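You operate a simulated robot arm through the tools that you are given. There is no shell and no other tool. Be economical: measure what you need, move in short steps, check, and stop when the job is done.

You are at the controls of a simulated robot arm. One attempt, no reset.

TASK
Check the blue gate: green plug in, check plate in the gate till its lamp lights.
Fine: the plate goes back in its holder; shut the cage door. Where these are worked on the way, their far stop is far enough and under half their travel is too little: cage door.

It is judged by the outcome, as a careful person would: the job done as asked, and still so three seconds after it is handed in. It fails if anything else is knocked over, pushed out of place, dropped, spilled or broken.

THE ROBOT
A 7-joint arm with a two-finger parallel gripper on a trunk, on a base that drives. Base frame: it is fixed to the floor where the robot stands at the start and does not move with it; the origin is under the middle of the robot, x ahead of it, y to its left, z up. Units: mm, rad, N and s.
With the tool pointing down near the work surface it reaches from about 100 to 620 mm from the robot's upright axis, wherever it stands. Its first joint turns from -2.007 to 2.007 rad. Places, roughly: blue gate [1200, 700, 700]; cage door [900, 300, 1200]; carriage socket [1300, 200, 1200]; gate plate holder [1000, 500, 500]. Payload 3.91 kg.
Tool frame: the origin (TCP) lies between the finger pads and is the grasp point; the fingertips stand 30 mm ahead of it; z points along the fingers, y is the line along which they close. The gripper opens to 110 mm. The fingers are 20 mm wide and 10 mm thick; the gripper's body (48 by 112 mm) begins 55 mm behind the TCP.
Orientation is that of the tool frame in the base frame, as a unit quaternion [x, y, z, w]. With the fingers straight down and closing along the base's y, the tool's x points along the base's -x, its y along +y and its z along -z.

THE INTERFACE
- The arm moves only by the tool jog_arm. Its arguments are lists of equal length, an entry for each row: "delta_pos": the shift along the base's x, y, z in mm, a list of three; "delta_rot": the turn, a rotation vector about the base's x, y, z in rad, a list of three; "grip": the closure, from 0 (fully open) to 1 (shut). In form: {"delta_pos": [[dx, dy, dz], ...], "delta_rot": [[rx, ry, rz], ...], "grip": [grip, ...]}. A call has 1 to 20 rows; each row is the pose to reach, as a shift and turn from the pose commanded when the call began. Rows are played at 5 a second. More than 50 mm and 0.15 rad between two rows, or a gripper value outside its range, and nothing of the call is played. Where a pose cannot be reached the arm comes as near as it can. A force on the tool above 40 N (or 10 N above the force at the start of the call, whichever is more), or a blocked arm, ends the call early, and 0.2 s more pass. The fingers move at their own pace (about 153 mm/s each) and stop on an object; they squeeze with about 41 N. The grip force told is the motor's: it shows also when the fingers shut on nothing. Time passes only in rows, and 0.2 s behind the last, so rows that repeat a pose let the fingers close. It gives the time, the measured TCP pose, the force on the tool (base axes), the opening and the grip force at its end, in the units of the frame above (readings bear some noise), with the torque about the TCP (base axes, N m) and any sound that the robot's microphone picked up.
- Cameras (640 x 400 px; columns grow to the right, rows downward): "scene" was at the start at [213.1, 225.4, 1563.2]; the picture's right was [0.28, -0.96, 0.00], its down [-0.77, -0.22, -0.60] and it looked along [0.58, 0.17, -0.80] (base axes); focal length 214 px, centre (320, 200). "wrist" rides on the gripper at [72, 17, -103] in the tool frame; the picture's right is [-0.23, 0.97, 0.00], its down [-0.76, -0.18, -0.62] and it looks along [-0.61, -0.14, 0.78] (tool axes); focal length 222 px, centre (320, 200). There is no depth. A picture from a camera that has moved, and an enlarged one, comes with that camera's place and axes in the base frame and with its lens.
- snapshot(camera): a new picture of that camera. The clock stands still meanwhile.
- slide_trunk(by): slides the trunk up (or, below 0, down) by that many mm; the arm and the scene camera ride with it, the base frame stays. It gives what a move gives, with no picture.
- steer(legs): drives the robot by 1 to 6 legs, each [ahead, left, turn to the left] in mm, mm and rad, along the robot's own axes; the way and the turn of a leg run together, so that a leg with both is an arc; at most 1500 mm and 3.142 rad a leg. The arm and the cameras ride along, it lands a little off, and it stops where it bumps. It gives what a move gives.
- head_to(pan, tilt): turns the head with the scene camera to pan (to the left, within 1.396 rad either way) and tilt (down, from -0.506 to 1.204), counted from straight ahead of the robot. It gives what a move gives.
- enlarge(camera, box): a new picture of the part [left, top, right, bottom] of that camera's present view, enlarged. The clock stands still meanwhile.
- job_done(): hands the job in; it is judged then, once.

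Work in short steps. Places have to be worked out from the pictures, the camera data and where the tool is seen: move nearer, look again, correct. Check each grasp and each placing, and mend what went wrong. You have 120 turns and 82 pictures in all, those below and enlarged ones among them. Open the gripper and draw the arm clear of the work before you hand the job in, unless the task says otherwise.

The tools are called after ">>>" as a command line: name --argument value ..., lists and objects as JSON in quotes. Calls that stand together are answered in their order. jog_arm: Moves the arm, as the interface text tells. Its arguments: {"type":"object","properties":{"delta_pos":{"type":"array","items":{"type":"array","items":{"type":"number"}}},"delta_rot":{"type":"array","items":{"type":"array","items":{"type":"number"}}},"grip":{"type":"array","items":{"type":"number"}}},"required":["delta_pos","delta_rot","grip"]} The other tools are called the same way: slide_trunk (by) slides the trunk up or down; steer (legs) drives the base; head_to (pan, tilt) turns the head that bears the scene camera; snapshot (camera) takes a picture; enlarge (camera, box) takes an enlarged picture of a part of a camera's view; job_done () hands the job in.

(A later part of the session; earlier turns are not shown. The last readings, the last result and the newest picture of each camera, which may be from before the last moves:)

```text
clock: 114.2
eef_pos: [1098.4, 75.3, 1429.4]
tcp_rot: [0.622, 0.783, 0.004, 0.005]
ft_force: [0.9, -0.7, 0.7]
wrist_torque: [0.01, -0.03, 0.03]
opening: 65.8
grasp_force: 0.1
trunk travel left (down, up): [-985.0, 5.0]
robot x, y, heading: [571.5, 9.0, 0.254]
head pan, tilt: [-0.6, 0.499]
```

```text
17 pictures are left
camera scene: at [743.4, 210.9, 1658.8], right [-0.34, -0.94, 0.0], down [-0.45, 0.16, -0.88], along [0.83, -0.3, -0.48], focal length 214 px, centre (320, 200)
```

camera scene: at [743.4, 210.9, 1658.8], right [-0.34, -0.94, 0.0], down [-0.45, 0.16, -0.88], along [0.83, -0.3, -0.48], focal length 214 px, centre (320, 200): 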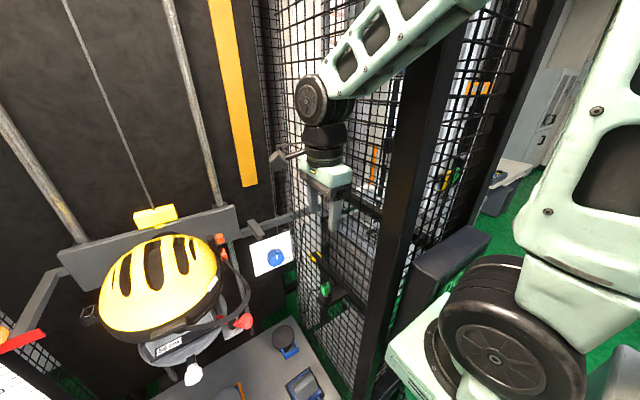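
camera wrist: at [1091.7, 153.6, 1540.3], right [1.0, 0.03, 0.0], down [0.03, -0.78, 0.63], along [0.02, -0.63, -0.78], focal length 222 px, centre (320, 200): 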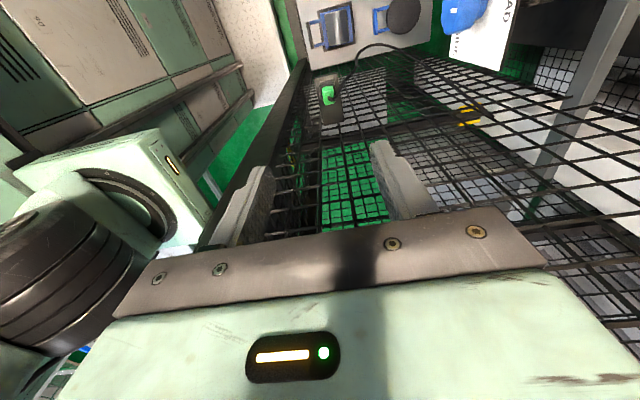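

Coming down with the trunk keeps the forearm clear of the vertical post. I fine-align and lower 160 mm.

>>> jog_arm --delta_pos '[[5, -8, 0], [5, -8, 0]]' --delta_rot '[[0, 0, 0.02], [0, 0, 0.02]]' --grip '[0.4, 0.4]'

>>> slide_trunk --by -160

>>> enlarge --camera "wrist" --box '[200, 60, 440, 240]'

```text
clock: 114.8
eef_pos: [1102.1, 70.3, 1428.4]
tcp_rot: [0.614, 0.789, 0.004, 0.006]
ft_force: [0.9, -0.5, -0.5]
wrist_torque: [-0.01, 0.0, -0.03]
opening: 65.7
grasp_force: 0.1
trunk travel left (down, up): [-985.0, 5.0]
robot x, y, heading: [572.1, 6.8, 0.255]
head pan, tilt: [-0.6, 0.499]
```

```text
clock: 116.6
eef_pos: [1100.6, 71.5, 1268.9]
tcp_rot: [0.615, 0.789, 0.003, 0.007]
ft_force: [-0.8, -0.2, 0.1]
wrist_torque: [0.02, 0.03, -0.01]
opening: 66.0
grasp_force: 0.1
trunk travel left (down, up): [-825.0, 165.0]
robot x, y, heading: [570.3, 6.2, 0.251]
head pan, tilt: [-0.6, 0.499]
```

```text
2.22 times, centred on (320, 150) of wrist
camera zoom: at [1097.6, 145.2, 1372.4], right [1.0, 0.02, 0.02], down [0.01, -0.78, 0.62], along [0.02, -0.62, -0.78], focal length 494 px, centre (320, 311)
```

zoom: 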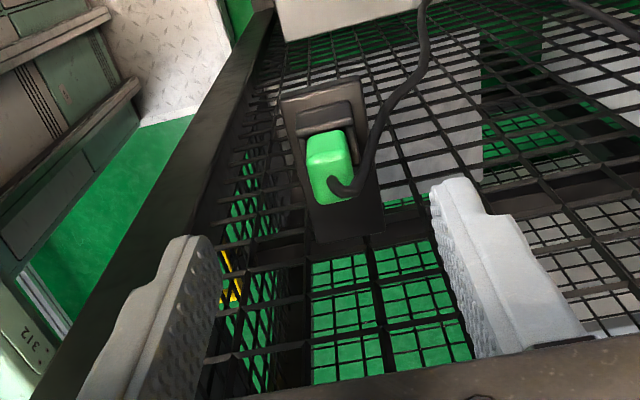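

The plug top comes to (1106, 67, ~1199). I correct 4/−5 mm, lower 61 mm and close.

>>> jog_arm --delta_pos '[[4, -5, 0], [4, -5, 0]]' --delta_rot '[[0, 0, 0], [0, 0, 0]]' --grip '[0.4, 0.4]'

>>> slide_trunk --by -61

>>> jog_arm --delta_pos '[[0, 0, 0], [0, 0, 0], [0, 0, 0]]' --delta_rot '[[0, 0, 0], [0, 0, 0], [0, 0, 0]]' --grip '[0.7, 1, 1]'

>>> enlarge --camera "wrist" --box '[200, 60, 440, 240]'

```text
clock: 117.2
eef_pos: [1103.1, 69.0, 1268.7]
tcp_rot: [0.614, 0.789, 0.003, 0.006]
ft_force: [0.0, -0.3, 0.8]
wrist_torque: [0.01, 0.0, 0.01]
opening: 66.1
grasp_force: 0.0
trunk travel left (down, up): [-825.0, 165.0]
robot x, y, heading: [570.0, 4.8, 0.253]
head pan, tilt: [-0.6, 0.499]
```

```text
clock: 118.2
eef_pos: [1103.0, 69.3, 1208.1]
tcp_rot: [0.613, 0.79, 0.004, 0.008]
ft_force: [0.8, 0.0, -0.1]
wrist_torque: [0.05, -0.01, 0.03]
opening: 66.0
grasp_force: 0.1
trunk travel left (down, up): [-764.0, 226.0]
robot x, y, heading: [572.8, 3.8, 0.254]
head pan, tilt: [-0.6, 0.499]
```

```text
clock: 119.0
eef_pos: [1104.0, 68.7, 1209.6]
tcp_rot: [0.613, 0.79, 0.004, 0.008]
ft_force: [5.5, -1.6, 0.1]
wrist_torque: [-0.02, -0.25, 0.03]
opening: 16.3
grasp_force: 40.5
trunk travel left (down, up): [-764.0, 226.0]
robot x, y, heading: [571.8, 7.1, 0.249]
head pan, tilt: [-0.6, 0.499]
```

```text
2.22 times, centred on (320, 150) of wrist
camera zoom: at [1100.5, 143.7, 1312.2], right [1.0, 0.02, 0.02], down [0.01, -0.78, 0.63], along [0.03, -0.63, -0.78], focal length 494 px, centre (320, 311)
```

zoom: 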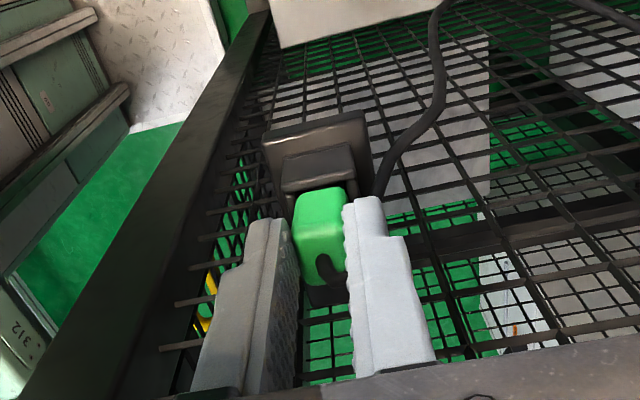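

Gripped the plug (16.3 mm). I lift it out of the dock with the trunk.

>>> slide_trunk --by 120

>>> head_to --pan -0.3 --tilt 0.6

>>> snapshot --camera "scene"

```text
clock: 120.5
eef_pos: [1106.3, 69.8, 1330.3]
tcp_rot: [0.613, 0.79, 0.005, 0.009]
ft_force: [-0.8, -0.4, 0.3]
wrist_torque: [0.03, 0.02, -0.02]
opening: 16.3
grasp_force: 40.0
trunk travel left (down, up): [-884.0, 106.0]
robot x, y, heading: [572.5, 6.4, 0.256]
head pan, tilt: [-0.6, 0.499]
```

```text
clock: 121.3
eef_pos: [1107.9, 70.7, 1329.7]
tcp_rot: [0.613, 0.79, 0.004, 0.008]
ft_force: [-0.3, 0.3, 0.0]
wrist_torque: [0.0, -0.02, -0.01]
opening: 16.2
grasp_force: 40.9
trunk travel left (down, up): [-884.0, 106.0]
robot x, y, heading: [572.4, 6.5, 0.254]
head pan, tilt: [-0.3, 0.6]
```

```text
14 pictures are left
camera scene: at [744.1, 243.6, 1548.6], right [-0.05, -1.0, 0.01], down [-0.56, 0.02, -0.83], along [0.83, -0.04, -0.56], focal length 214 px, centre (320, 200)
```

scene: 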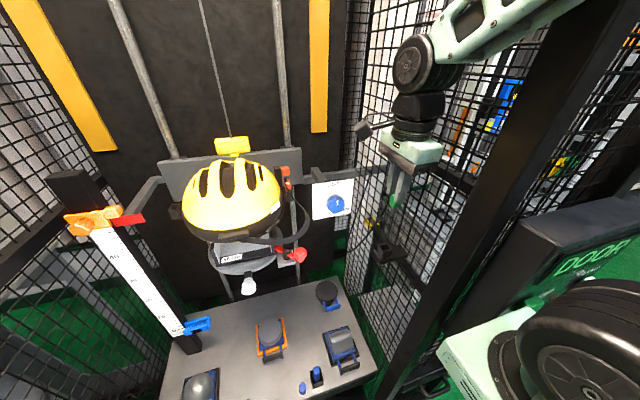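

The plug is out and held. I raise 45 mm, strafe left to give the forearm room from the post, and drive closer.

>>> slide_trunk --by 45

>>> steer --legs '[[0, 130, 0], [90, 0, 0]]'

```text
clock: 122.2
eef_pos: [1105.7, 70.1, 1375.6]
tcp_rot: [0.613, 0.79, 0.005, 0.007]
ft_force: [0.0, 0.5, -1.6]
wrist_torque: [-0.01, 0.01, 0.04]
opening: 15.9
grasp_force: 41.3
trunk travel left (down, up): [-929.0, 61.0]
robot x, y, heading: [572.0, 4.2, 0.253]
head pan, tilt: [-0.3, 0.6]
```

```text
clock: 124.2
eef_pos: [1134.7, 208.1, 1374.8]
tcp_rot: [0.616, 0.788, 0.006, 0.005]
ft_force: [1.0, 1.6, 0.0]
wrist_torque: [-0.06, -0.02, 0.01]
opening: 16.0
grasp_force: 41.0
trunk travel left (down, up): [-929.0, 61.0]
robot x, y, heading: [601.5, 152.1, 0.246]
head pan, tilt: [-0.3, 0.6]
```

I jog the hand to above the estimated socket place and look with the wrist camera.

>>> jog_arm --delta_pos '[[33, -4, 0], [66, -8, 0], [99, -12, 0], [132, -16, 0], [165, -20, 0]]' --delta_rot '[[0, 0, 0], [0, 0, 0], [0, 0, 0], [0, 0, 0], [0, 0, 0]]' --grip '[1, 1, 1, 1, 1]'

>>> enlarge --camera "wrist" --box '[200, 60, 440, 240]'

```text
clock: 125.4
eef_pos: [1300.7, 185.3, 1373.6]
tcp_rot: [0.616, 0.788, 0.005, 0.004]
ft_force: [0.5, 0.0, 0.1]
wrist_torque: [0.02, -0.02, 0.01]
opening: 16.0
grasp_force: 41.1
trunk travel left (down, up): [-929.0, 61.0]
robot x, y, heading: [600.2, 156.9, 0.25]
head pan, tilt: [-0.3, 0.6]
```

```text
2.22 times, centred on (320, 150) of wrist
camera zoom: at [1297.1, 259.7, 1477.8], right [1.0, 0.01, 0.01], down [0.0, -0.78, 0.62], along [0.02, -0.62, -0.78], focal length 494 px, centre (320, 311)
```

zoom: 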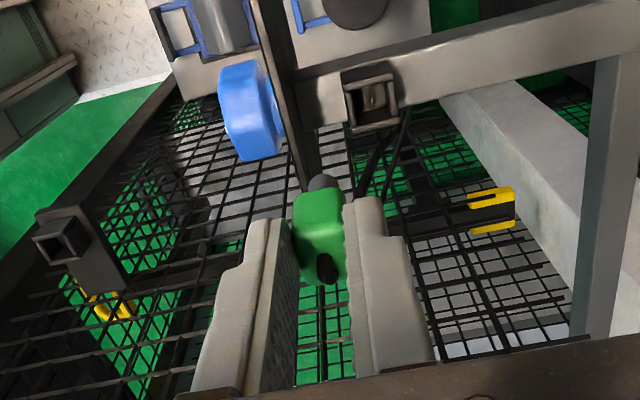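

Clear view: the socket's rim triangulates to about (1327, 188, 1219). I shift 26 mm forward and lower with the trunk to hold the nose ~20 mm above the rim.

>>> jog_arm --delta_pos '[[13, 1, 0], [26, 2, 0], [26, 2, 0]]' --delta_rot '[[0, 0, 0], [0, 0, 0], [0, 0, 0]]' --grip '[1, 1, 1]'

>>> slide_trunk --by -62

>>> enlarge --camera "wrist" --box '[240, 70, 420, 205]'

```text
clock: 126.2
eef_pos: [1327.3, 187.1, 1372.9]
tcp_rot: [0.616, 0.787, 0.004, 0.005]
ft_force: [-0.3, -0.8, 0.0]
wrist_torque: [0.02, 0.02, -0.02]
opening: 16.1
grasp_force: 40.9
trunk travel left (down, up): [-929.0, 61.0]
robot x, y, heading: [599.8, 153.3, 0.248]
head pan, tilt: [-0.3, 0.6]
```

```text
clock: 127.2
eef_pos: [1326.6, 187.3, 1312.3]
tcp_rot: [0.617, 0.787, 0.005, 0.005]
ft_force: [-0.7, 0.3, -1.0]
wrist_torque: [-0.03, 0.02, 0.03]
opening: 16.0
grasp_force: 41.1
trunk travel left (down, up): [-867.0, 123.0]
robot x, y, heading: [597.9, 153.3, 0.252]
head pan, tilt: [-0.3, 0.6]
```

```text
2.96 times, centred on (330, 138) of wrist
camera zoom: at [1324.3, 261.2, 1415.4], right [1.0, 0.01, 0.01], down [0.0, -0.78, 0.62], along [0.02, -0.62, -0.78], focal length 658 px, centre (290, 385)
```

zoom: 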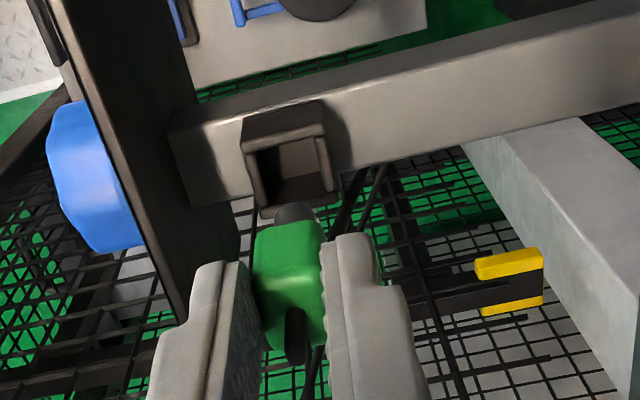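

Nose and socket line up in x; in y within about 1 mm by my reckoning. I lower gently with the arm under the force guard.

>>> jog_arm --delta_pos '[[1, 1, -6], [1, 1, -12], [1, 1, -18], [1, 1, -22], [1, 1, -26]]' --delta_rot '[[0, 0, 0], [0, 0, 0], [0, 0, 0], [0, 0, 0], [0, 0, 0]]' --grip '[1, 1, 1, 1, 1]'

```text
clock: 128.4
eef_pos: [1327.7, 188.0, 1289.3]
tcp_rot: [0.616, 0.787, 0.007, 0.008]
ft_force: [-1.0, -2.8, 27.9]
wrist_torque: [-0.54, -0.04, -0.02]
opening: 16.4
grasp_force: 41.0
trunk travel left (down, up): [-867.0, 123.0]
robot x, y, heading: [600.6, 152.4, 0.249]
head pan, tilt: [-0.3, 0.6]
```

It rests on the rim: 28 N, with torque telling contact on the −y side. I lift a little, shift 3 mm towards +l and retry.

>>> jog_arm --delta_pos '[[0, 0, 6], [-1, 3, 6], [-1, 3, 0], [-1, 3, -6], [-1, 3, -10]]' --delta_rot '[[0, 0, 0], [0, 0, 0], [0, 0, 0], [0, 0, 0], [0, 0, 0]]' --grip '[1, 1, 1, 1, 1]'

```text
clock: 129.6
eef_pos: [1326.7, 191.0, 1275.2]
tcp_rot: [0.617, 0.787, 0.005, 0.005]
ft_force: [0.1, 0.0, 0.3]
wrist_torque: [0.0, 0.02, -0.03]
opening: 15.9
grasp_force: 41.0
trunk travel left (down, up): [-867.0, 123.0]
robot x, y, heading: [598.8, 153.2, 0.248]
head pan, tilt: [-0.3, 0.6]
```

It slid in (1275, no force). I push down further till it seats.

>>> jog_arm --delta_pos '[[0, 0, -4], [0, 0, -8], [0, 0, -12], [0, 0, -16], [0, 0, -19]]' --delta_rot '[[0, 0, 0], [0, 0, 0], [0, 0, 0], [0, 0, 0], [0, 0, 0]]' --grip '[1, 1, 1, 1, 1]'

```text
clock: 130.8
eef_pos: [1326.8, 191.7, 1259.9]
tcp_rot: [0.616, 0.787, 0.007, 0.007]
ft_force: [2.5, 0.9, 30.0]
wrist_torque: [-0.09, -0.19, 0.03]
opening: 16.4
grasp_force: 40.8
trunk travel left (down, up): [-867.0, 123.0]
robot x, y, heading: [600.9, 152.9, 0.251]
head pan, tilt: [-0.3, 0.6]
```

Seated with 30 N at 1260. I press slightly more to be sure, then open and rise straight up.

>>> jog_arm --delta_pos '[[0, 0, -2], [0, 0, -4], [0, 0, -4]]' --delta_rot '[[0, 0, 0], [0, 0, 0], [0, 0, 0]]' --grip '[1, 1, 1]'

>>> jog_arm --delta_pos '[[0, 0, 2], [0, 0, 2], [0, 0, 15], [0, 0, 45], [0, 0, 80]]' --delta_rot '[[0, 0, 0], [0, 0, 0], [0, 0, 0], [0, 0, 0], [0, 0, 0]]' --grip '[0.6, 0.6, 0.6, 0.6, 0.6]'

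>>> enlarge --camera "wrist" --box '[220, 60, 420, 210]'

```text
clock: 131.6
eef_pos: [1326.2, 193.0, 1253.3]
tcp_rot: [0.616, 0.788, 0.006, 0.005]
ft_force: [4.4, -0.6, 29.8]
wrist_torque: [-0.2, -0.26, 0.04]
opening: 16.0
grasp_force: 40.9
trunk travel left (down, up): [-867.0, 123.0]
robot x, y, heading: [601.0, 155.3, 0.251]
head pan, tilt: [-0.3, 0.6]
```

```text
clock: 132.8
eef_pos: [1325.7, 191.2, 1330.6]
tcp_rot: [0.616, 0.788, 0.005, 0.005]
ft_force: [-0.3, -0.4, -0.6]
wrist_torque: [0.0, -0.04, -0.03]
opening: 43.9
grasp_force: 0.0
trunk travel left (down, up): [-867.0, 123.0]
robot x, y, heading: [592.1, 149.0, 0.252]
head pan, tilt: [-0.3, 0.6]
```

```text
2.67 times, centred on (320, 135) of wrist
camera zoom: at [1324.2, 265.0, 1434.8], right [1.0, 0.01, 0.01], down [0.0, -0.78, 0.62], along [0.02, -0.62, -0.78], focal length 592 px, centre (320, 373)
```

zoom: 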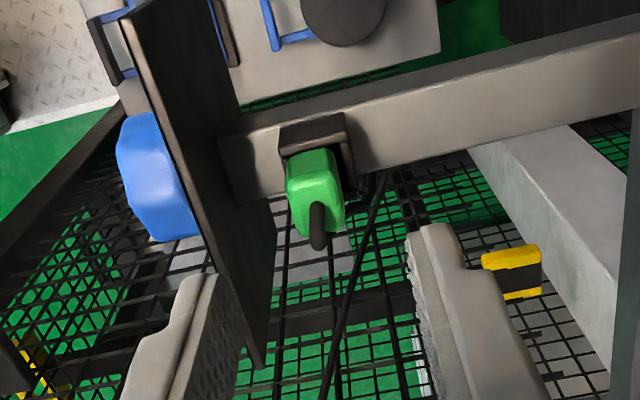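

The plug is fully seated. I raise the hand, draw it back, and back the robot out before lowering for the plate.

>>> jog_arm --delta_pos '[[0, 0, 40], [-35, 0, 40], [-72, 5, 40], [-110, 10, 40], [-150, 15, 40], [-190, 20, 40]]' --delta_rot '[[0, 0, 0], [0, 0, 0], [0, 0, 0], [0, 0, 0], [0, 0, 0], [0, 0, 0]]' --grip '[0.6, 0.6, 0.6, 0.6, 0.6, 0.6]'

>>> steer --legs '[[-280, 0, 0], [0, 150, 0]]'

>>> jog_arm --delta_pos '[[0, 0, 0], [0, 0, 0], [0, 0, 0], [0, 0, 0], [0, 0, 0], [0, 0, 0], [0, 0, 0], [0, 0, 0], [0, 0, 0], [0, 0, 0], [0, 0, 0]]' --delta_rot '[[0, 0, 0.143], [0, 0, 0.286], [0, 0, 0.429], [0, 0, 0.572], [0, 0, 0.715], [0, 0, 0.858], [0, 0, 1.0], [0, 0, 1.143], [0, 0, 1.286], [0, 0, 1.429], [0, 0, 1.571]]' --grip '[0.6, 0.6, 0.6, 0.6, 0.6, 0.6, 0.6, 0.6, 0.6, 0.6, 0.6]'

```text
clock: 134.2
eef_pos: [1136.9, 208.6, 1374.8]
tcp_rot: [0.616, 0.788, 0.005, 0.005]
ft_force: [1.1, -0.6, -0.2]
wrist_torque: [-0.01, 0.1, -0.01]
opening: 44.1
grasp_force: 0.0
trunk travel left (down, up): [-867.0, 123.0]
robot x, y, heading: [597.3, 153.4, 0.25]
head pan, tilt: [-0.3, 0.6]
```

```text
clock: 137.2
eef_pos: [827.4, 291.3, 1374.5]
tcp_rot: [0.613, 0.79, 0.005, 0.005]
ft_force: [0.2, 0.2, 0.0]
wrist_torque: [0.01, 0.0, 0.02]
opening: 44.0
grasp_force: 0.0
trunk travel left (down, up): [-867.0, 123.0]
robot x, y, heading: [289.2, 233.6, 0.255]
head pan, tilt: [-0.3, 0.6]
```

```text
clock: 139.6
eef_pos: [828.4, 291.2, 1375.1]
tcp_rot: [-0.126, 0.992, 0.007, 0.0]
ft_force: [0.3, 0.3, 1.1]
wrist_torque: [0.03, -0.02, -0.03]
opening: 44.0
grasp_force: 0.0
trunk travel left (down, up): [-867.0, 123.0]
robot x, y, heading: [288.9, 231.8, 0.248]
head pan, tilt: [-0.3, 0.6]
```

Now nominal orientation. I lower the trunk 560 mm to look at the holder and the gate from close.

>>> slide_trunk --by -560

>>> head_to --pan 0.15 --tilt 0.6

>>> snapshot --camera "scene"

```text
refused: -560 is not a number from -400 to 400
```

```text
clock: 140.5
eef_pos: [828.9, 291.6, 1374.4]
tcp_rot: [-0.124, 0.992, 0.007, 0.0]
ft_force: [-0.2, -0.1, -0.1]
wrist_torque: [0.0, -0.01, 0.02]
opening: 43.7
grasp_force: 0.1
trunk travel left (down, up): [-867.0, 123.0]
robot x, y, heading: [287.4, 233.0, 0.255]
head pan, tilt: [0.15, 0.6]
```

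```text
10 pictures are left
camera scene: at [458.0, 502.5, 1532.0], right [0.39, -0.92, 0.0], down [-0.52, -0.22, -0.83], along [0.76, 0.32, -0.56], focal length 214 px, centre (320, 200)
```

scene: 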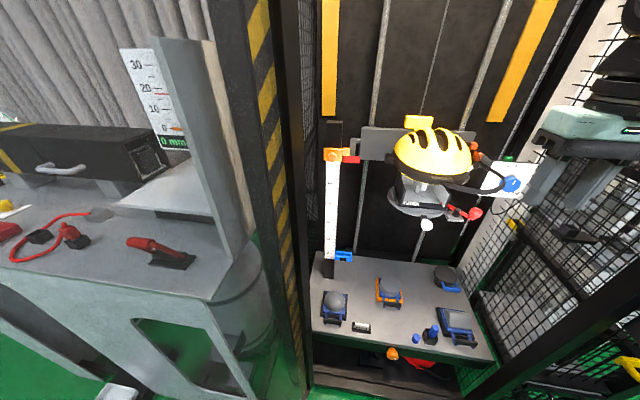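

Trunk limit is 400 per call. I rotate the tool a further +90° (camera to the right side) and lower in two steps.

>>> jog_arm --delta_pos '[[0, 0, 0], [0, 0, 0], [0, 0, 0], [0, 0, 0], [0, 0, 0], [0, 0, 0], [0, 0, 0], [0, 0, 0], [0, 0, 0], [0, 0, 0], [0, 0, 0]]' --delta_rot '[[0, 0, 0.143], [0, 0, 0.286], [0, 0, 0.429], [0, 0, 0.572], [0, 0, 0.715], [0, 0, 0.858], [0, 0, 1.0], [0, 0, 1.143], [0, 0, 1.286], [0, 0, 1.429], [0, 0, 1.571]]' --grip '[0.6, 0.6, 0.6, 0.6, 0.6, 0.6, 0.6, 0.6, 0.6, 0.6, 0.6]'

>>> slide_trunk --by -400

>>> slide_trunk --by -240

```text
clock: 142.9
eef_pos: [827.0, 290.2, 1375.5]
tcp_rot: [0.79, -0.613, -0.006, 0.004]
ft_force: [0.3, 0.4, 0.3]
wrist_torque: [0.01, 0.03, 0.01]
opening: 44.2
grasp_force: 0.1
trunk travel left (down, up): [-867.0, 123.0]
robot x, y, heading: [289.8, 231.5, 0.257]
head pan, tilt: [0.15, 0.6]
```

```text
clock: 146.7
eef_pos: [827.7, 291.6, 974.9]
tcp_rot: [0.79, -0.613, -0.006, 0.005]
ft_force: [0.4, -0.7, -0.4]
wrist_torque: [-0.04, 0.01, -0.03]
opening: 44.2
grasp_force: 0.0
trunk travel left (down, up): [-467.0, 523.0]
robot x, y, heading: [290.1, 233.3, 0.253]
head pan, tilt: [0.15, 0.6]
```

```text
clock: 149.2
eef_pos: [829.7, 291.0, 734.7]
tcp_rot: [0.789, -0.614, -0.005, 0.005]
ft_force: [-0.5, 0.0, 0.2]
wrist_torque: [0.02, -0.01, 0.02]
opening: 44.0
grasp_force: 0.0
trunk travel left (down, up): [-227.0, 763.0]
robot x, y, heading: [290.8, 232.0, 0.256]
head pan, tilt: [0.15, 0.6]
```

I drive 150 mm ahead and swing the hand left over the plate holder at z≈735.

>>> steer --legs '[[150, 0, 0]]'

>>> jog_arm --delta_pos '[[-4, 40, 0], [-8, 80, 0], [-12, 120, 0], [-15, 161, 0]]' --delta_rot '[[0, 0, 0], [0, 0, 0], [0, 0, 0], [0, 0, 0]]' --grip '[0.6, 0.6, 0.6, 0.6]'

>>> snapshot --camera "wrist"

```text
clock: 150.6
eef_pos: [973.0, 326.9, 733.9]
tcp_rot: [0.788, -0.615, -0.004, 0.004]
ft_force: [0.2, 0.2, -0.4]
wrist_torque: [0.0, 0.0, -0.05]
opening: 43.9
grasp_force: 0.2
trunk travel left (down, up): [-227.0, 763.0]
robot x, y, heading: [437.0, 271.7, 0.249]
head pan, tilt: [0.15, 0.6]
```

```text
clock: 151.6
eef_pos: [958.8, 489.4, 730.7]
tcp_rot: [0.788, -0.615, -0.005, 0.006]
ft_force: [0.6, -0.1, 0.1]
wrist_torque: [-0.02, 0.01, 0.01]
opening: 44.1
grasp_force: 0.0
trunk travel left (down, up): [-227.0, 763.0]
robot x, y, heading: [435.4, 269.3, 0.256]
head pan, tilt: [0.15, 0.6]
```

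```text
9 pictures are left
camera wrist: at [961.2, 415.5, 834.8], right [-1.0, -0.02, 0.01], down [0.0, 0.78, 0.62], along [-0.02, 0.62, -0.78], focal length 222 px, centre (320, 200)
```

wrist: 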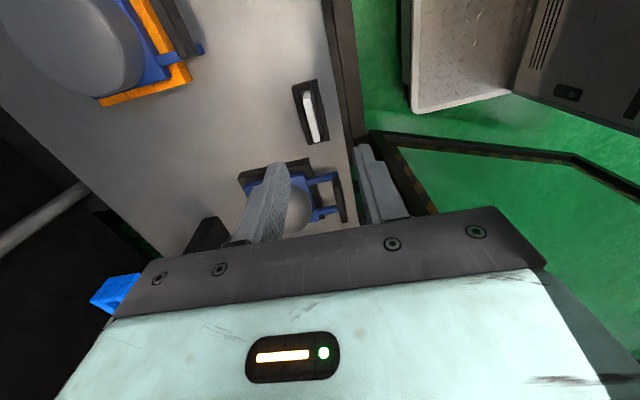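

The plate stands in its holder at about (968, 516), thin along f, as my fingers now close. I move over it and lower to z≈610 for a closer look.

>>> jog_arm --delta_pos '[[9, 26, 0], [9, 26, -40], [9, 26, -80], [9, 26, -120]]' --delta_rot '[[0, 0, 0], [0, 0, 0], [0, 0, 0], [0, 0, 0]]' --grip '[0.6, 0.6, 0.6, 0.6]'

>>> enlarge --camera "wrist" --box '[200, 60, 440, 240]'

```text
clock: 152.6
eef_pos: [966.8, 517.3, 615.0]
tcp_rot: [0.789, -0.614, -0.005, 0.005]
ft_force: [-0.2, -1.4, 0.1]
wrist_torque: [-0.01, -0.03, 0.01]
opening: 44.1
grasp_force: 0.0
trunk travel left (down, up): [-227.0, 763.0]
robot x, y, heading: [434.4, 271.0, 0.258]
head pan, tilt: [0.15, 0.6]
```

```text
2.22 times, centred on (320, 150) of wrist
camera zoom: at [969.1, 443.3, 718.6], right [-1.0, -0.02, 0.01], down [-0.01, 0.78, 0.62], along [-0.02, 0.62, -0.78], focal length 494 px, centre (320, 311)
```

zoom: 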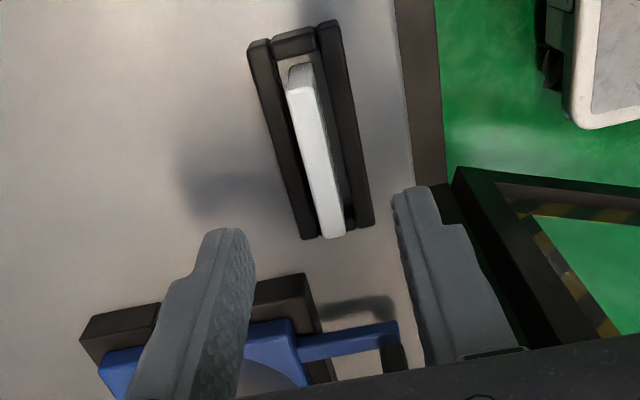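

Aligned in x. I lower with the force guard to z≈540 and take another look.

>>> jog_arm --delta_pos '[[-1, 5, -30], [-1, 5, -50], [-1, 5, -65], [-1, 5, -75]]' --delta_rot '[[0, 0, 0], [0, 0, 0], [0, 0, 0], [0, 0, 0]]' --grip '[0.6, 0.6, 0.6, 0.6]'

>>> enlarge --camera "wrist" --box '[200, 60, 440, 240]'

```text
clock: 153.6
eef_pos: [965.9, 521.5, 540.1]
tcp_rot: [0.789, -0.614, -0.005, 0.005]
ft_force: [0.3, 0.2, -0.4]
wrist_torque: [-0.01, -0.01, 0.0]
opening: 43.9
grasp_force: 0.0
trunk travel left (down, up): [-227.0, 763.0]
robot x, y, heading: [436.9, 272.7, 0.257]
head pan, tilt: [0.15, 0.6]
```

```text
2.22 times, centred on (320, 150) of wrist
camera zoom: at [968.9, 447.3, 644.3], right [-1.0, -0.02, 0.01], down [-0.01, 0.78, 0.62], along [-0.02, 0.62, -0.78], focal length 494 px, centre (320, 311)
```

zoom: 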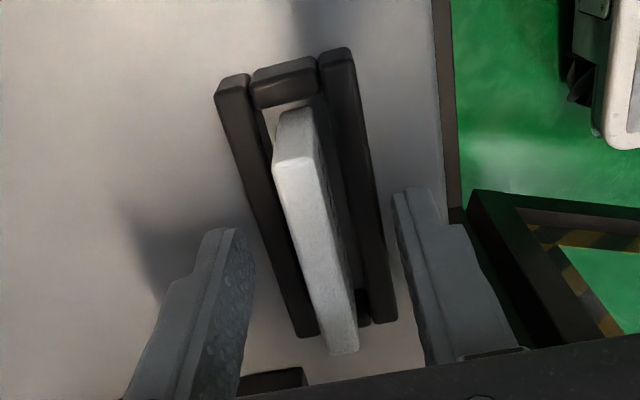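

Plate top triangulates to z≈519, the rim to about 500. I lower 4 mm more and close on the plate.

>>> jog_arm --delta_pos '[[0, 2, -4], [0, 2, -4], [0, 2, -4], [0, 2, -4]]' --delta_rot '[[0, 0, 0], [0, 0, 0], [0, 0, 0], [0, 0, 0]]' --grip '[0.7, 0.85, 1, 1]'

```text
clock: 154.6
eef_pos: [965.0, 522.6, 537.4]
tcp_rot: [0.789, -0.614, -0.005, 0.007]
ft_force: [-20.5, -13.3, 26.9]
wrist_torque: [-0.8, 0.39, 0.06]
opening: 35.9
grasp_force: 45.3
trunk travel left (down, up): [-227.0, 763.0]
robot x, y, heading: [435.8, 265.1, 0.249]
head pan, tilt: [0.15, 0.6]
```

The fingers met the holder's sides (36 mm). I open, rise 9 mm and try again.

>>> jog_arm --delta_pos '[[0, 0, 0], [0, 0, 4], [0, 0, 9], [0, 0, 9]]' --delta_rot '[[0, 0, 0], [0, 0, 0], [0, 0, 0], [0, 0, 0]]' --grip '[0.6, 0.6, 0.6, 0.6]'

>>> jog_arm --delta_pos '[[0, 0, 0], [0, 0, 0], [0, 0, 0]]' --delta_rot '[[0, 0, 0], [0, 0, 0], [0, 0, 0]]' --grip '[0.75, 1, 1]'

```text
clock: 155.6
eef_pos: [965.7, 522.8, 543.4]
tcp_rot: [0.79, -0.614, -0.004, 0.005]
ft_force: [1.1, 0.1, -0.2]
wrist_torque: [0.0, 0.02, 0.01]
opening: 43.9
grasp_force: 0.0
trunk travel left (down, up): [-227.0, 763.0]
robot x, y, heading: [435.2, 272.4, 0.25]
head pan, tilt: [0.15, 0.6]
```

```text
clock: 156.4
eef_pos: [965.1, 521.4, 544.4]
tcp_rot: [0.789, -0.614, -0.004, 0.006]
ft_force: [-9.7, -3.3, 3.9]
wrist_torque: [-0.31, 0.6, 0.21]
opening: 35.5
grasp_force: 44.8
trunk travel left (down, up): [-227.0, 763.0]
robot x, y, heading: [434.6, 269.6, 0.248]
head pan, tilt: [0.15, 0.6]
```

Still the holder. Up another 9 mm.

>>> jog_arm --delta_pos '[[0, 0, 0], [0, 0, 5], [0, 0, 9], [0, 0, 9]]' --delta_rot '[[0, 0, 0], [0, 0, 0], [0, 0, 0], [0, 0, 0]]' --grip '[0.6, 0.6, 0.6, 0.6]'

>>> jog_arm --delta_pos '[[0, 0, 0], [0, 0, 0], [0, 0, 0]]' --delta_rot '[[0, 0, 0], [0, 0, 0], [0, 0, 0]]' --grip '[0.75, 1, 1]'

```text
clock: 157.4
eef_pos: [965.1, 521.9, 553.4]
tcp_rot: [0.789, -0.615, -0.006, 0.005]
ft_force: [0.0, 0.2, -0.1]
wrist_torque: [-0.03, 0.0, 0.0]
opening: 44.1
grasp_force: 0.0
trunk travel left (down, up): [-227.0, 763.0]
robot x, y, heading: [435.3, 271.7, 0.252]
head pan, tilt: [0.15, 0.6]
```

```text
clock: 158.2
eef_pos: [964.7, 522.3, 554.2]
tcp_rot: [0.789, -0.614, -0.005, 0.005]
ft_force: [-0.2, -0.2, 0.5]
wrist_torque: [0.03, 0.02, -0.01]
opening: 8.3
grasp_force: 40.9
trunk travel left (down, up): [-227.0, 763.0]
robot x, y, heading: [438.2, 268.0, 0.254]
head pan, tilt: [0.15, 0.6]
```

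Gripped the 8 mm plate with no side force. I lift it with the trunk, drive 100 mm ahead, and check.

>>> slide_trunk --by 280

>>> steer --legs '[[105, 0, 0]]'

```text
clock: 161.0
eef_pos: [965.1, 521.6, 833.8]
tcp_rot: [0.789, -0.614, -0.005, 0.005]
ft_force: [0.3, -0.5, -0.4]
wrist_torque: [-0.01, 0.0, -0.01]
opening: 8.3
grasp_force: 41.2
trunk travel left (down, up): [-507.0, 483.0]
robot x, y, heading: [436.7, 273.3, 0.254]
head pan, tilt: [0.15, 0.6]
```

```text
clock: 162.2
eef_pos: [1066.6, 546.2, 833.7]
tcp_rot: [0.788, -0.616, -0.005, 0.006]
ft_force: [0.2, 0.1, 0.1]
wrist_torque: [-0.01, 0.01, -0.03]
opening: 8.4
grasp_force: 41.2
trunk travel left (down, up): [-507.0, 483.0]
robot x, y, heading: [537.3, 298.1, 0.251]
head pan, tilt: [0.15, 0.6]
```

The plate is held. I move towards the gate, to (1125, 627), and look with the wrist camera.

>>> jog_arm --delta_pos '[[20, 27, 0], [40, 54, 0], [58, 81, 0]]' --delta_rot '[[0, 0, 0], [0, 0, 0], [0, 0, 0]]' --grip '[1, 1, 1]'

>>> enlarge --camera "wrist" --box '[120, 40, 440, 240]'

```text
clock: 163.0
eef_pos: [1126.9, 631.5, 833.3]
tcp_rot: [0.789, -0.615, -0.005, 0.005]
ft_force: [-0.1, -0.4, -0.5]
wrist_torque: [0.01, 0.05, -0.01]
opening: 8.2
grasp_force: 41.2
trunk travel left (down, up): [-507.0, 483.0]
robot x, y, heading: [536.5, 297.6, 0.25]
head pan, tilt: [0.15, 0.6]
```

```text
2.00 times, centred on (280, 140) of wrist
camera zoom: at [1129.7, 557.1, 936.9], right [-1.0, -0.02, 0.01], down [0.0, 0.78, 0.62], along [-0.02, 0.62, -0.78], focal length 444 px, centre (400, 320)
```

zoom: 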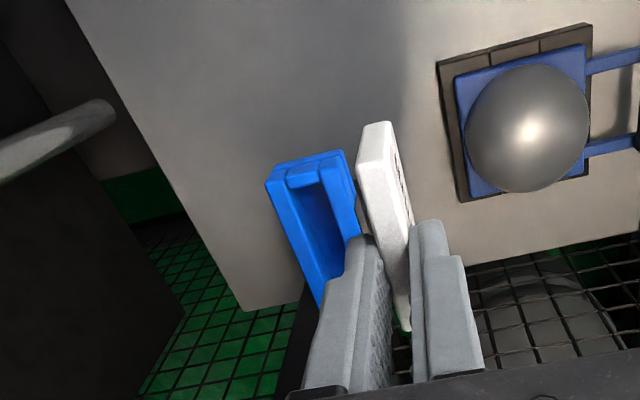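

The blue gate is a U-channel open at the top, its slot parallel to the plate. I judge the slot line to be 45 mm further in f; I move there and lower to z≈805.

>>> jog_arm --delta_pos '[[20, 14, 0], [40, 28, 0], [40, 28, -15], [40, 28, -28]]' --delta_rot '[[0, 0, 0], [0, 0, 0], [0, 0, 0], [0, 0, 0]]' --grip '[1, 1, 1, 1]'

>>> enlarge --camera "wrist" --box '[220, 60, 420, 210]'

```text
clock: 164.0
eef_pos: [1164.1, 659.0, 805.6]
tcp_rot: [0.789, -0.614, -0.006, 0.006]
ft_force: [0.3, -1.3, -0.7]
wrist_torque: [0.01, 0.0, 0.03]
opening: 8.7
grasp_force: 41.0
trunk travel left (down, up): [-507.0, 483.0]
robot x, y, heading: [534.5, 296.9, 0.252]
head pan, tilt: [0.15, 0.6]
```

```text
2.67 times, centred on (320, 135) of wrist
camera zoom: at [1166.2, 584.5, 909.2], right [-1.0, -0.02, 0.01], down [-0.01, 0.78, 0.62], along [-0.02, 0.62, -0.78], focal length 592 px, centre (320, 373)
```

zoom: 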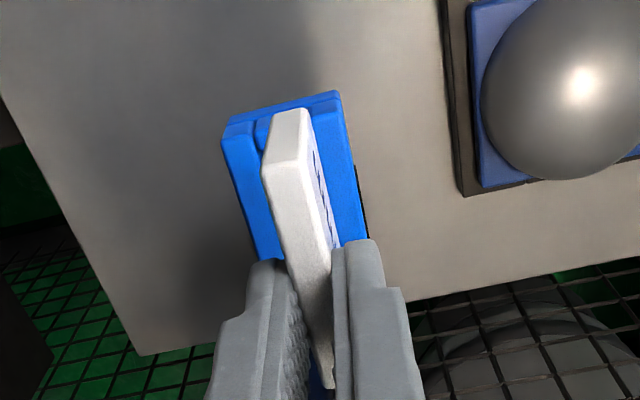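

The plate is just over the gate but about 5 mm short in f of the slot's centre. I shift 5 mm and lower under the force guard.

>>> jog_arm --delta_pos '[[5, 1, 0], [5, 1, -8], [5, 1, -16], [5, 1, -24], [5, 1, -32], [5, 1, -40]]' --delta_rot '[[0, 0, 0], [0, 0, 0], [0, 0, 0], [0, 0, 0], [0, 0, 0], [0, 0, 0]]' --grip '[1, 1, 1, 1, 1, 1]'

```text
clock: 165.4
eef_pos: [1170.0, 658.0, 767.1]
tcp_rot: [0.788, -0.616, -0.005, 0.002]
ft_force: [-5.6, 4.3, 29.4]
wrist_torque: [-0.24, 0.17, -0.1]
opening: 8.6
grasp_force: 40.8
trunk travel left (down, up): [-507.0, 483.0]
robot x, y, heading: [540.8, 297.3, 0.25]
head pan, tilt: [0.15, 0.6]
```

29 N at z 767 — either the slot's floor or the wall. I look.

>>> enlarge --camera "wrist" --box '[240, 80, 400, 220]'

```text
2.86 times, centred on (320, 150) of wrist
camera zoom: at [1172.2, 583.3, 871.5], right [-1.0, -0.01, 0.01], down [0.0, 0.78, 0.62], along [-0.02, 0.62, -0.78], focal length 635 px, centre (320, 343)
```

zoom: 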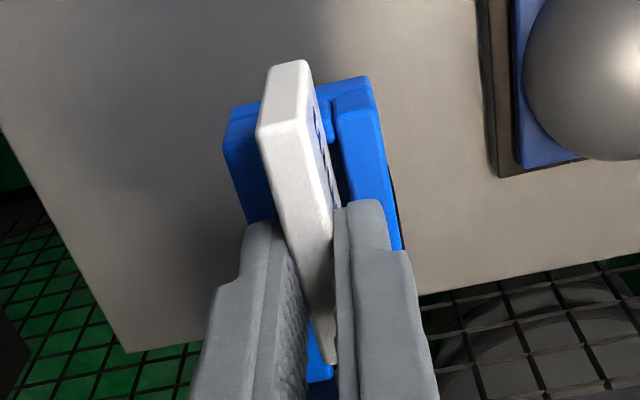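

The gate's right end is closed by a wall: the torque shows contact there, 19 mm right of the TCP. The slot spans l≈339–411, so I lift, shift 25 mm to the left (+l) and lower again.

>>> jog_arm --delta_pos '[[0, 0, 15], [-3, 12, 15], [-6, 24, 15], [-6, 24, 8], [-6, 24, 2], [-6, 24, -4], [-6, 24, -10]]' --delta_rot '[[0, 0, 0], [0, 0, 0], [0, 0, 0], [0, 0, 0], [0, 0, 0], [0, 0, 0], [0, 0, 0]]' --grip '[1, 1, 1, 1, 1, 1, 1]'

```text
clock: 166.7
eef_pos: [1166.8, 677.0, 767.2]
tcp_rot: [0.787, -0.618, -0.003, 0.006]
ft_force: [-3.4, -9.0, 9.6]
wrist_torque: [0.23, -0.04, 0.07]
opening: 8.2
grasp_force: 40.0
trunk travel left (down, up): [-507.0, 483.0]
robot x, y, heading: [534.5, 291.1, 0.25]
head pan, tilt: [0.15, 0.6]
stopped in row 6: the force on the tool passed its limit (the readings are from after the stop); the commanded pose is now the measured one
```

Stopped again at the same height. I raise 18 mm and look once more at where the slot lies relative to the plate.

>>> jog_arm --delta_pos '[[0, 0, 9], [0, 0, 18]]' --delta_rot '[[0, 0, 0], [0, 0, 0]]' --grip '[1, 1]'

>>> enlarge --camera "wrist" --box '[260, 90, 380, 200]'

```text
clock: 167.3
eef_pos: [1167.2, 676.1, 782.9]
tcp_rot: [0.787, -0.617, -0.003, 0.005]
ft_force: [0.7, -5.8, -3.4]
wrist_torque: [0.38, 0.03, 0.06]
opening: 8.3
grasp_force: 41.1
trunk travel left (down, up): [-507.0, 483.0]
robot x, y, heading: [538.7, 297.2, 0.251]
head pan, tilt: [0.15, 0.6]
```

```text
3.64 times, centred on (320, 145) of wrist
camera zoom: at [1169.3, 603.0, 888.0], right [-1.0, -0.01, 0.01], down [0.0, 0.79, 0.62], along [-0.02, 0.62, -0.79], focal length 808 px, centre (320, 400)
```

zoom: 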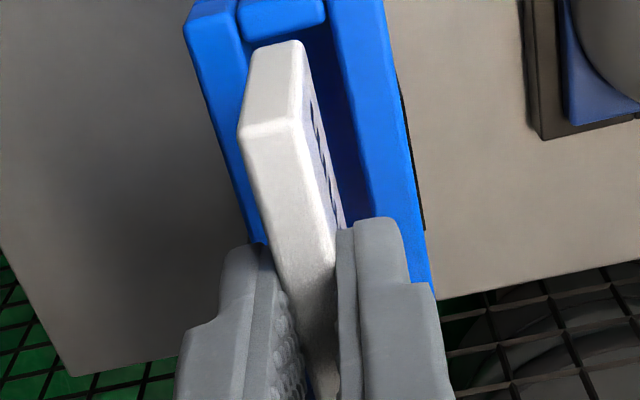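

The slot is ~20 mm wide and the plate overlaps its right end wall by ~2 mm, while the gripper body touches the ruler on the left (~6 N). I ease right, tilt the tool 0.18 rad about f (body away from the ruler, plate foot to the left), then lower.

>>> jog_arm --delta_pos '[[0, -4, 5], [0, -4, 5], [0, -4, 5], [0, -4, -2], [0, -4, -9], [0, -4, -16], [0, -4, -23], [0, -4, -30]]' --delta_rot '[[0, 0, 0], [0.087, 0.022, 0], [0.174, 0.0445, 0], [0.174, 0.0445, 0], [0.174, 0.0445, 0], [0.174, 0.0445, 0], [0.174, 0.0445, 0], [0.174, 0.0445, 0]]' --grip '[1, 1, 1, 1, 1, 1, 1, 1]'

```text
clock: 168.1
eef_pos: [1155.1, 682.2, 788.0]
tcp_rot: [0.792, -0.607, -0.058, -0.034]
ft_force: [3.8, -13.9, -2.1]
wrist_torque: [0.81, 0.26, -0.21]
opening: 8.5
grasp_force: 41.3
trunk travel left (down, up): [-507.0, 483.0]
robot x, y, heading: [536.9, 298.3, 0.253]
head pan, tilt: [0.15, 0.6]
stopped in row 3: the force on the tool passed its limit (the readings are from after the stop); the commanded pose is now the measured one
```

The hand drifted left during the tilt and pressed the ruler. I move it back right and forward, keeping the present tilt.

>>> jog_arm --delta_pos '[[4, -6, 2], [8, -12, 4], [11, -13, 4], [11, -13, 4]]' --delta_rot '[[0, 0, 0], [0, 0, 0], [0, 0, 0], [0, 0, 0]]' --grip '[1, 1, 1, 1]'

```text
clock: 169.1
eef_pos: [1154.1, 682.2, 792.7]
tcp_rot: [0.798, -0.598, -0.059, -0.036]
ft_force: [0.0, -0.6, -0.7]
wrist_torque: [-0.03, 0.0, -0.01]
opening: 8.4
grasp_force: 41.1
trunk travel left (down, up): [-507.0, 483.0]
robot x, y, heading: [535.8, 295.9, 0.254]
head pan, tilt: [0.15, 0.6]
```

The hand did not follow the command though the tool feels no force — some arm link may be touching. I look with the scene camera.

>>> head_to --pan 0.05 --tilt 0.35

>>> snapshot --camera "scene"

```text
clock: 169.9
eef_pos: [1155.2, 682.6, 793.4]
tcp_rot: [0.798, -0.598, -0.059, -0.036]
ft_force: [0.3, -0.2, -0.8]
wrist_torque: [-0.05, 0.01, -0.02]
opening: 8.2
grasp_force: 40.9
trunk travel left (down, up): [-507.0, 483.0]
robot x, y, heading: [533.3, 297.8, 0.252]
head pan, tilt: [0.051, 0.351]
```

```text
2 pictures are left
camera scene: at [707.6, 564.9, 1193.9], right [0.3, -0.95, 0.01], down [-0.33, -0.11, -0.94], along [0.9, 0.28, -0.34], focal length 214 px, centre (320, 200)
```

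scene: 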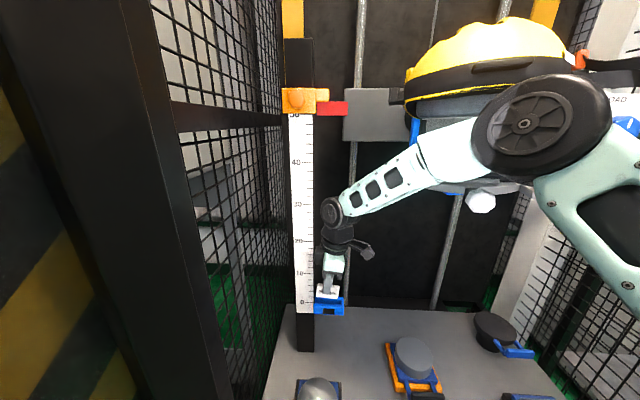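

The arm seems clear of helmet and tray; the plate is just over the gate. I try again with a small corrective move and read the result.

>>> jog_arm --delta_pos '[[5, -5, 2], [10, -10, 4], [10, -10, 4], [10, -10, 4]]' --delta_rot '[[0, 0, 0], [0, 0, 0], [0, 0, 0], [0, 0, 0]]' --grip '[1, 1, 1, 1]'

```text
clock: 171.1
eef_pos: [1155.2, 682.0, 797.0]
tcp_rot: [0.804, -0.59, -0.06, -0.033]
ft_force: [47.2, -58.8, 17.2]
wrist_torque: [4.5, 2.92, -2.21]
opening: 8.5
grasp_force: 40.8
trunk travel left (down, up): [-507.0, 483.0]
robot x, y, heading: [535.4, 297.9, 0.258]
head pan, tilt: [0.051, 0.351]
stopped in row 4: the arm was blocked; the commanded pose is now the measured one
```

Strong force: the hand is wedged against the ruler while the elbow likely touches the carriage. I relieve both by moving the base back and to the right a little.

>>> steer --legs '[[-20, -15, 0]]'

```text
clock: 171.9
eef_pos: [1135.2, 664.2, 796.7]
tcp_rot: [0.807, -0.586, -0.064, -0.035]
ft_force: [0.0, 0.0, 0.1]
wrist_torque: [0.03, 0.01, -0.01]
opening: 8.1
grasp_force: 41.4
trunk travel left (down, up): [-507.0, 483.0]
robot x, y, heading: [519.3, 279.3, 0.254]
head pan, tilt: [0.051, 0.351]
```

Free again. The plate must sit ~10 mm further left in the fingers for the slot, so I go back to the holder to regrip. First I bring arm and orientation back to the carrying pose.

>>> jog_arm --delta_pos '[[-20, -25, 10], [-42, -60, 20], [-64, -95, 30], [-87, -133, 37]]' --delta_rot '[[-0.03, -0.008, -0.015], [-0.065, -0.016, -0.033], [-0.1, -0.025, -0.05], [-0.126, -0.032, -0.065]]' --grip '[1, 1, 1, 1]'

>>> steer --legs '[[-82, 10, 0]]'

```text
clock: 172.9
eef_pos: [1049.4, 528.2, 833.4]
tcp_rot: [0.788, -0.615, -0.015, 0.004]
ft_force: [0.5, -0.4, -0.3]
wrist_torque: [0.01, 0.03, 0.01]
opening: 8.4
grasp_force: 41.4
trunk travel left (down, up): [-507.0, 483.0]
robot x, y, heading: [525.4, 279.4, 0.259]
head pan, tilt: [0.051, 0.351]
```

```text
clock: 173.9
eef_pos: [966.5, 518.4, 833.4]
tcp_rot: [0.79, -0.613, -0.015, 0.005]
ft_force: [0.7, -0.1, 0.2]
wrist_torque: [0.01, 0.02, -0.02]
opening: 8.4
grasp_force: 41.0
trunk travel left (down, up): [-507.0, 483.0]
robot x, y, heading: [437.2, 266.8, 0.253]
head pan, tilt: [0.051, 0.351]
```

I correct the small residual offset and tilt, then lower the trunk 240 mm towards the holder.

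>>> jog_arm --delta_pos '[[-1.6, 3.6, 0], [-1.6, 3.6, 0]]' --delta_rot '[[-0.012, -0.016, 0], [-0.012, -0.016, 0]]' --grip '[1, 1]'

>>> slide_trunk --by -235

```text
clock: 174.6
eef_pos: [964.4, 523.1, 833.5]
tcp_rot: [0.789, -0.614, -0.004, 0.004]
ft_force: [-0.1, 0.5, -0.4]
wrist_torque: [-0.03, 0.01, 0.02]
opening: 8.3
grasp_force: 41.1
trunk travel left (down, up): [-507.0, 483.0]
robot x, y, heading: [436.5, 265.3, 0.26]
head pan, tilt: [0.051, 0.351]
```

```text
clock: 177.0
eef_pos: [963.7, 522.8, 599.0]
tcp_rot: [0.79, -0.613, -0.004, 0.004]
ft_force: [-0.1, -0.2, -0.1]
wrist_torque: [-0.02, -0.01, 0.0]
opening: 8.4
grasp_force: 41.2
trunk travel left (down, up): [-272.0, 718.0]
robot x, y, heading: [439.1, 266.2, 0.262]
head pan, tilt: [0.051, 0.351]
```

Now I lower the plate into the holder under the force guard.

>>> jog_arm --delta_pos '[[0.8, -0.8, -10], [0.8, -0.8, -20], [0.8, -0.8, -26], [0.8, -0.8, -32], [0.8, -0.8, -38], [0.8, -0.8, -44]]' --delta_rot '[[0, 0, 0], [0, 0, 0], [0, 0, 0], [0, 0, 0], [0, 0, 0], [0, 0, 0]]' --grip '[1, 1, 1, 1, 1, 1]'

```text
clock: 178.4
eef_pos: [966.5, 522.3, 554.8]
tcp_rot: [0.79, -0.614, -0.004, 0.004]
ft_force: [-0.2, 0.1, -1.0]
wrist_torque: [0.02, 0.0, 0.03]
opening: 8.4
grasp_force: 40.4
trunk travel left (down, up): [-272.0, 718.0]
robot x, y, heading: [436.8, 266.3, 0.26]
head pan, tilt: [0.051, 0.351]
```

It slid in without any force. I open, shift 10 mm to the right (−l), and regrip.

>>> jog_arm --delta_pos '[[0, 0, 0], [0, 0, 0], [1, -5, 0], [2.5, -9.7, 0], [2.5, -9.7, 0], [2.5, -9.7, 0], [2.5, -9.7, 0]]' --delta_rot '[[0, 0, 0], [0, 0, 0], [0, 0, 0], [0, 0, 0], [0, 0, 0], [0, 0, 0], [0, 0, 0]]' --grip '[0.8, 0.8, 0.8, 0.8, 0.9, 1, 1]'

```text
clock: 180.0
eef_pos: [967.0, 511.5, 556.2]
tcp_rot: [0.79, -0.613, -0.005, 0.004]
ft_force: [0.0, -0.6, 1.7]
wrist_torque: [0.06, 0.02, 0.01]
opening: 8.5
grasp_force: 41.1
trunk travel left (down, up): [-272.0, 718.0]
robot x, y, heading: [433.7, 267.7, 0.261]
head pan, tilt: [0.051, 0.351]
```

Regripped. I lift, drive 105 mm ahead again, and then go to the gate.

>>> slide_trunk --by 265

>>> steer --legs '[[105, 0, 0]]'

```text
clock: 182.7
eef_pos: [967.6, 513.0, 820.4]
tcp_rot: [0.79, -0.613, -0.005, 0.004]
ft_force: [0.0, 0.9, 0.3]
wrist_torque: [-0.01, 0.01, 0.0]
opening: 8.3
grasp_force: 41.0
trunk travel left (down, up): [-537.0, 453.0]
robot x, y, heading: [436.1, 268.2, 0.261]
head pan, tilt: [0.051, 0.351]
```

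```text
clock: 183.9
eef_pos: [1062.5, 537.7, 819.1]
tcp_rot: [0.79, -0.613, -0.005, 0.004]
ft_force: [0.4, -1.3, 0.1]
wrist_torque: [0.03, 0.03, 0.0]
opening: 8.7
grasp_force: 41.0
trunk travel left (down, up): [-537.0, 453.0]
robot x, y, heading: [532.2, 294.0, 0.259]
head pan, tilt: [0.051, 0.351]
```

Now above to the slot: target TCP (1166, 671).

>>> jog_arm --delta_pos '[[26, 33, 0], [52, 67, 0], [78, 100, 0], [104, 133, 0], [104, 133, 0]]' --delta_rot '[[0, 0, 0], [0, 0, 0], [0, 0, 0], [0, 0, 0], [0, 0, 0]]' --grip '[1, 1, 1, 1, 1]'

```text
clock: 185.1
eef_pos: [1168.3, 671.3, 820.5]
tcp_rot: [0.79, -0.614, -0.005, 0.004]
ft_force: [0.9, 0.2, 0.1]
wrist_torque: [-0.03, 0.01, 0.02]
opening: 8.4
grasp_force: 40.8
trunk travel left (down, up): [-537.0, 453.0]
robot x, y, heading: [535.2, 290.0, 0.258]
head pan, tilt: [0.051, 0.351]
```

Well placed. I lower under the force guard into the slot.

>>> jog_arm --delta_pos '[[-1.5, -0.4, -12], [-1.5, -0.4, -24], [-1.5, -0.4, -36], [-1.5, -0.4, -46], [-1.5, -0.4, -54], [-1.5, -0.4, -60], [-1.5, -0.4, -66]]' --delta_rot '[[0, 0, 0], [0, 0, 0], [0, 0, 0], [0, 0, 0], [0, 0, 0], [0, 0, 0], [0, 0, 0]]' --grip '[1, 1, 1, 1, 1, 1, 1]'

```text
clock: 186.7
eef_pos: [1166.7, 671.3, 753.7]
tcp_rot: [0.79, -0.613, -0.004, 0.003]
ft_force: [-1.0, -0.2, 5.4]
wrist_torque: [0.06, 0.06, 0.02]
opening: 8.4
grasp_force: 41.1
trunk travel left (down, up): [-537.0, 453.0]
robot x, y, heading: [534.2, 295.0, 0.258]
head pan, tilt: [0.051, 0.351]
```

The plate is in the slot (5 N at its bottom). I press 3 mm more, hold two seconds, and look for the lamp.

>>> jog_arm --delta_pos '[[0, 0, -2], [0, 0, -3], [0, 0, -3], [0, 0, -3], [0, 0, -3], [0, 0, -3], [0, 0, -3], [0, 0, -3], [0, 0, -3], [0, 0, -3]]' --delta_rot '[[0, 0, 0], [0, 0, 0], [0, 0, 0], [0, 0, 0], [0, 0, 0], [0, 0, 0], [0, 0, 0], [0, 0, 0], [0, 0, 0], [0, 0, 0]]' --grip '[1, 1, 1, 1, 1, 1, 1, 1, 1, 1]'

>>> enlarge --camera "scene" --box '[270, 230, 390, 340]'

```text
clock: 188.9
eef_pos: [1166.5, 671.6, 752.3]
tcp_rot: [0.79, -0.614, -0.004, 0.002]
ft_force: [1.6, 3.7, 30.1]
wrist_torque: [0.25, -0.07, -0.01]
opening: 8.2
grasp_force: 41.0
trunk travel left (down, up): [-537.0, 453.0]
robot x, y, heading: [533.9, 294.3, 0.263]
head pan, tilt: [0.051, 0.351]
```

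```text
3.64 times, centred on (330, 285) of scene
camera zoom: at [706.6, 555.7, 1225.1], right [0.31, -0.95, 0.0], down [-0.33, -0.1, -0.94], along [0.89, 0.29, -0.34], focal length 780 px, centre (284, -109)
```

zoom: 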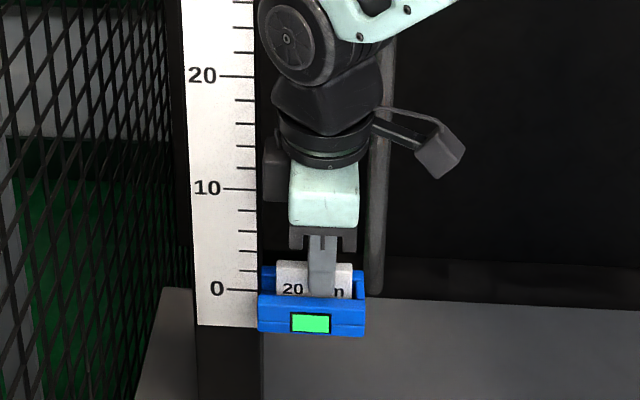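

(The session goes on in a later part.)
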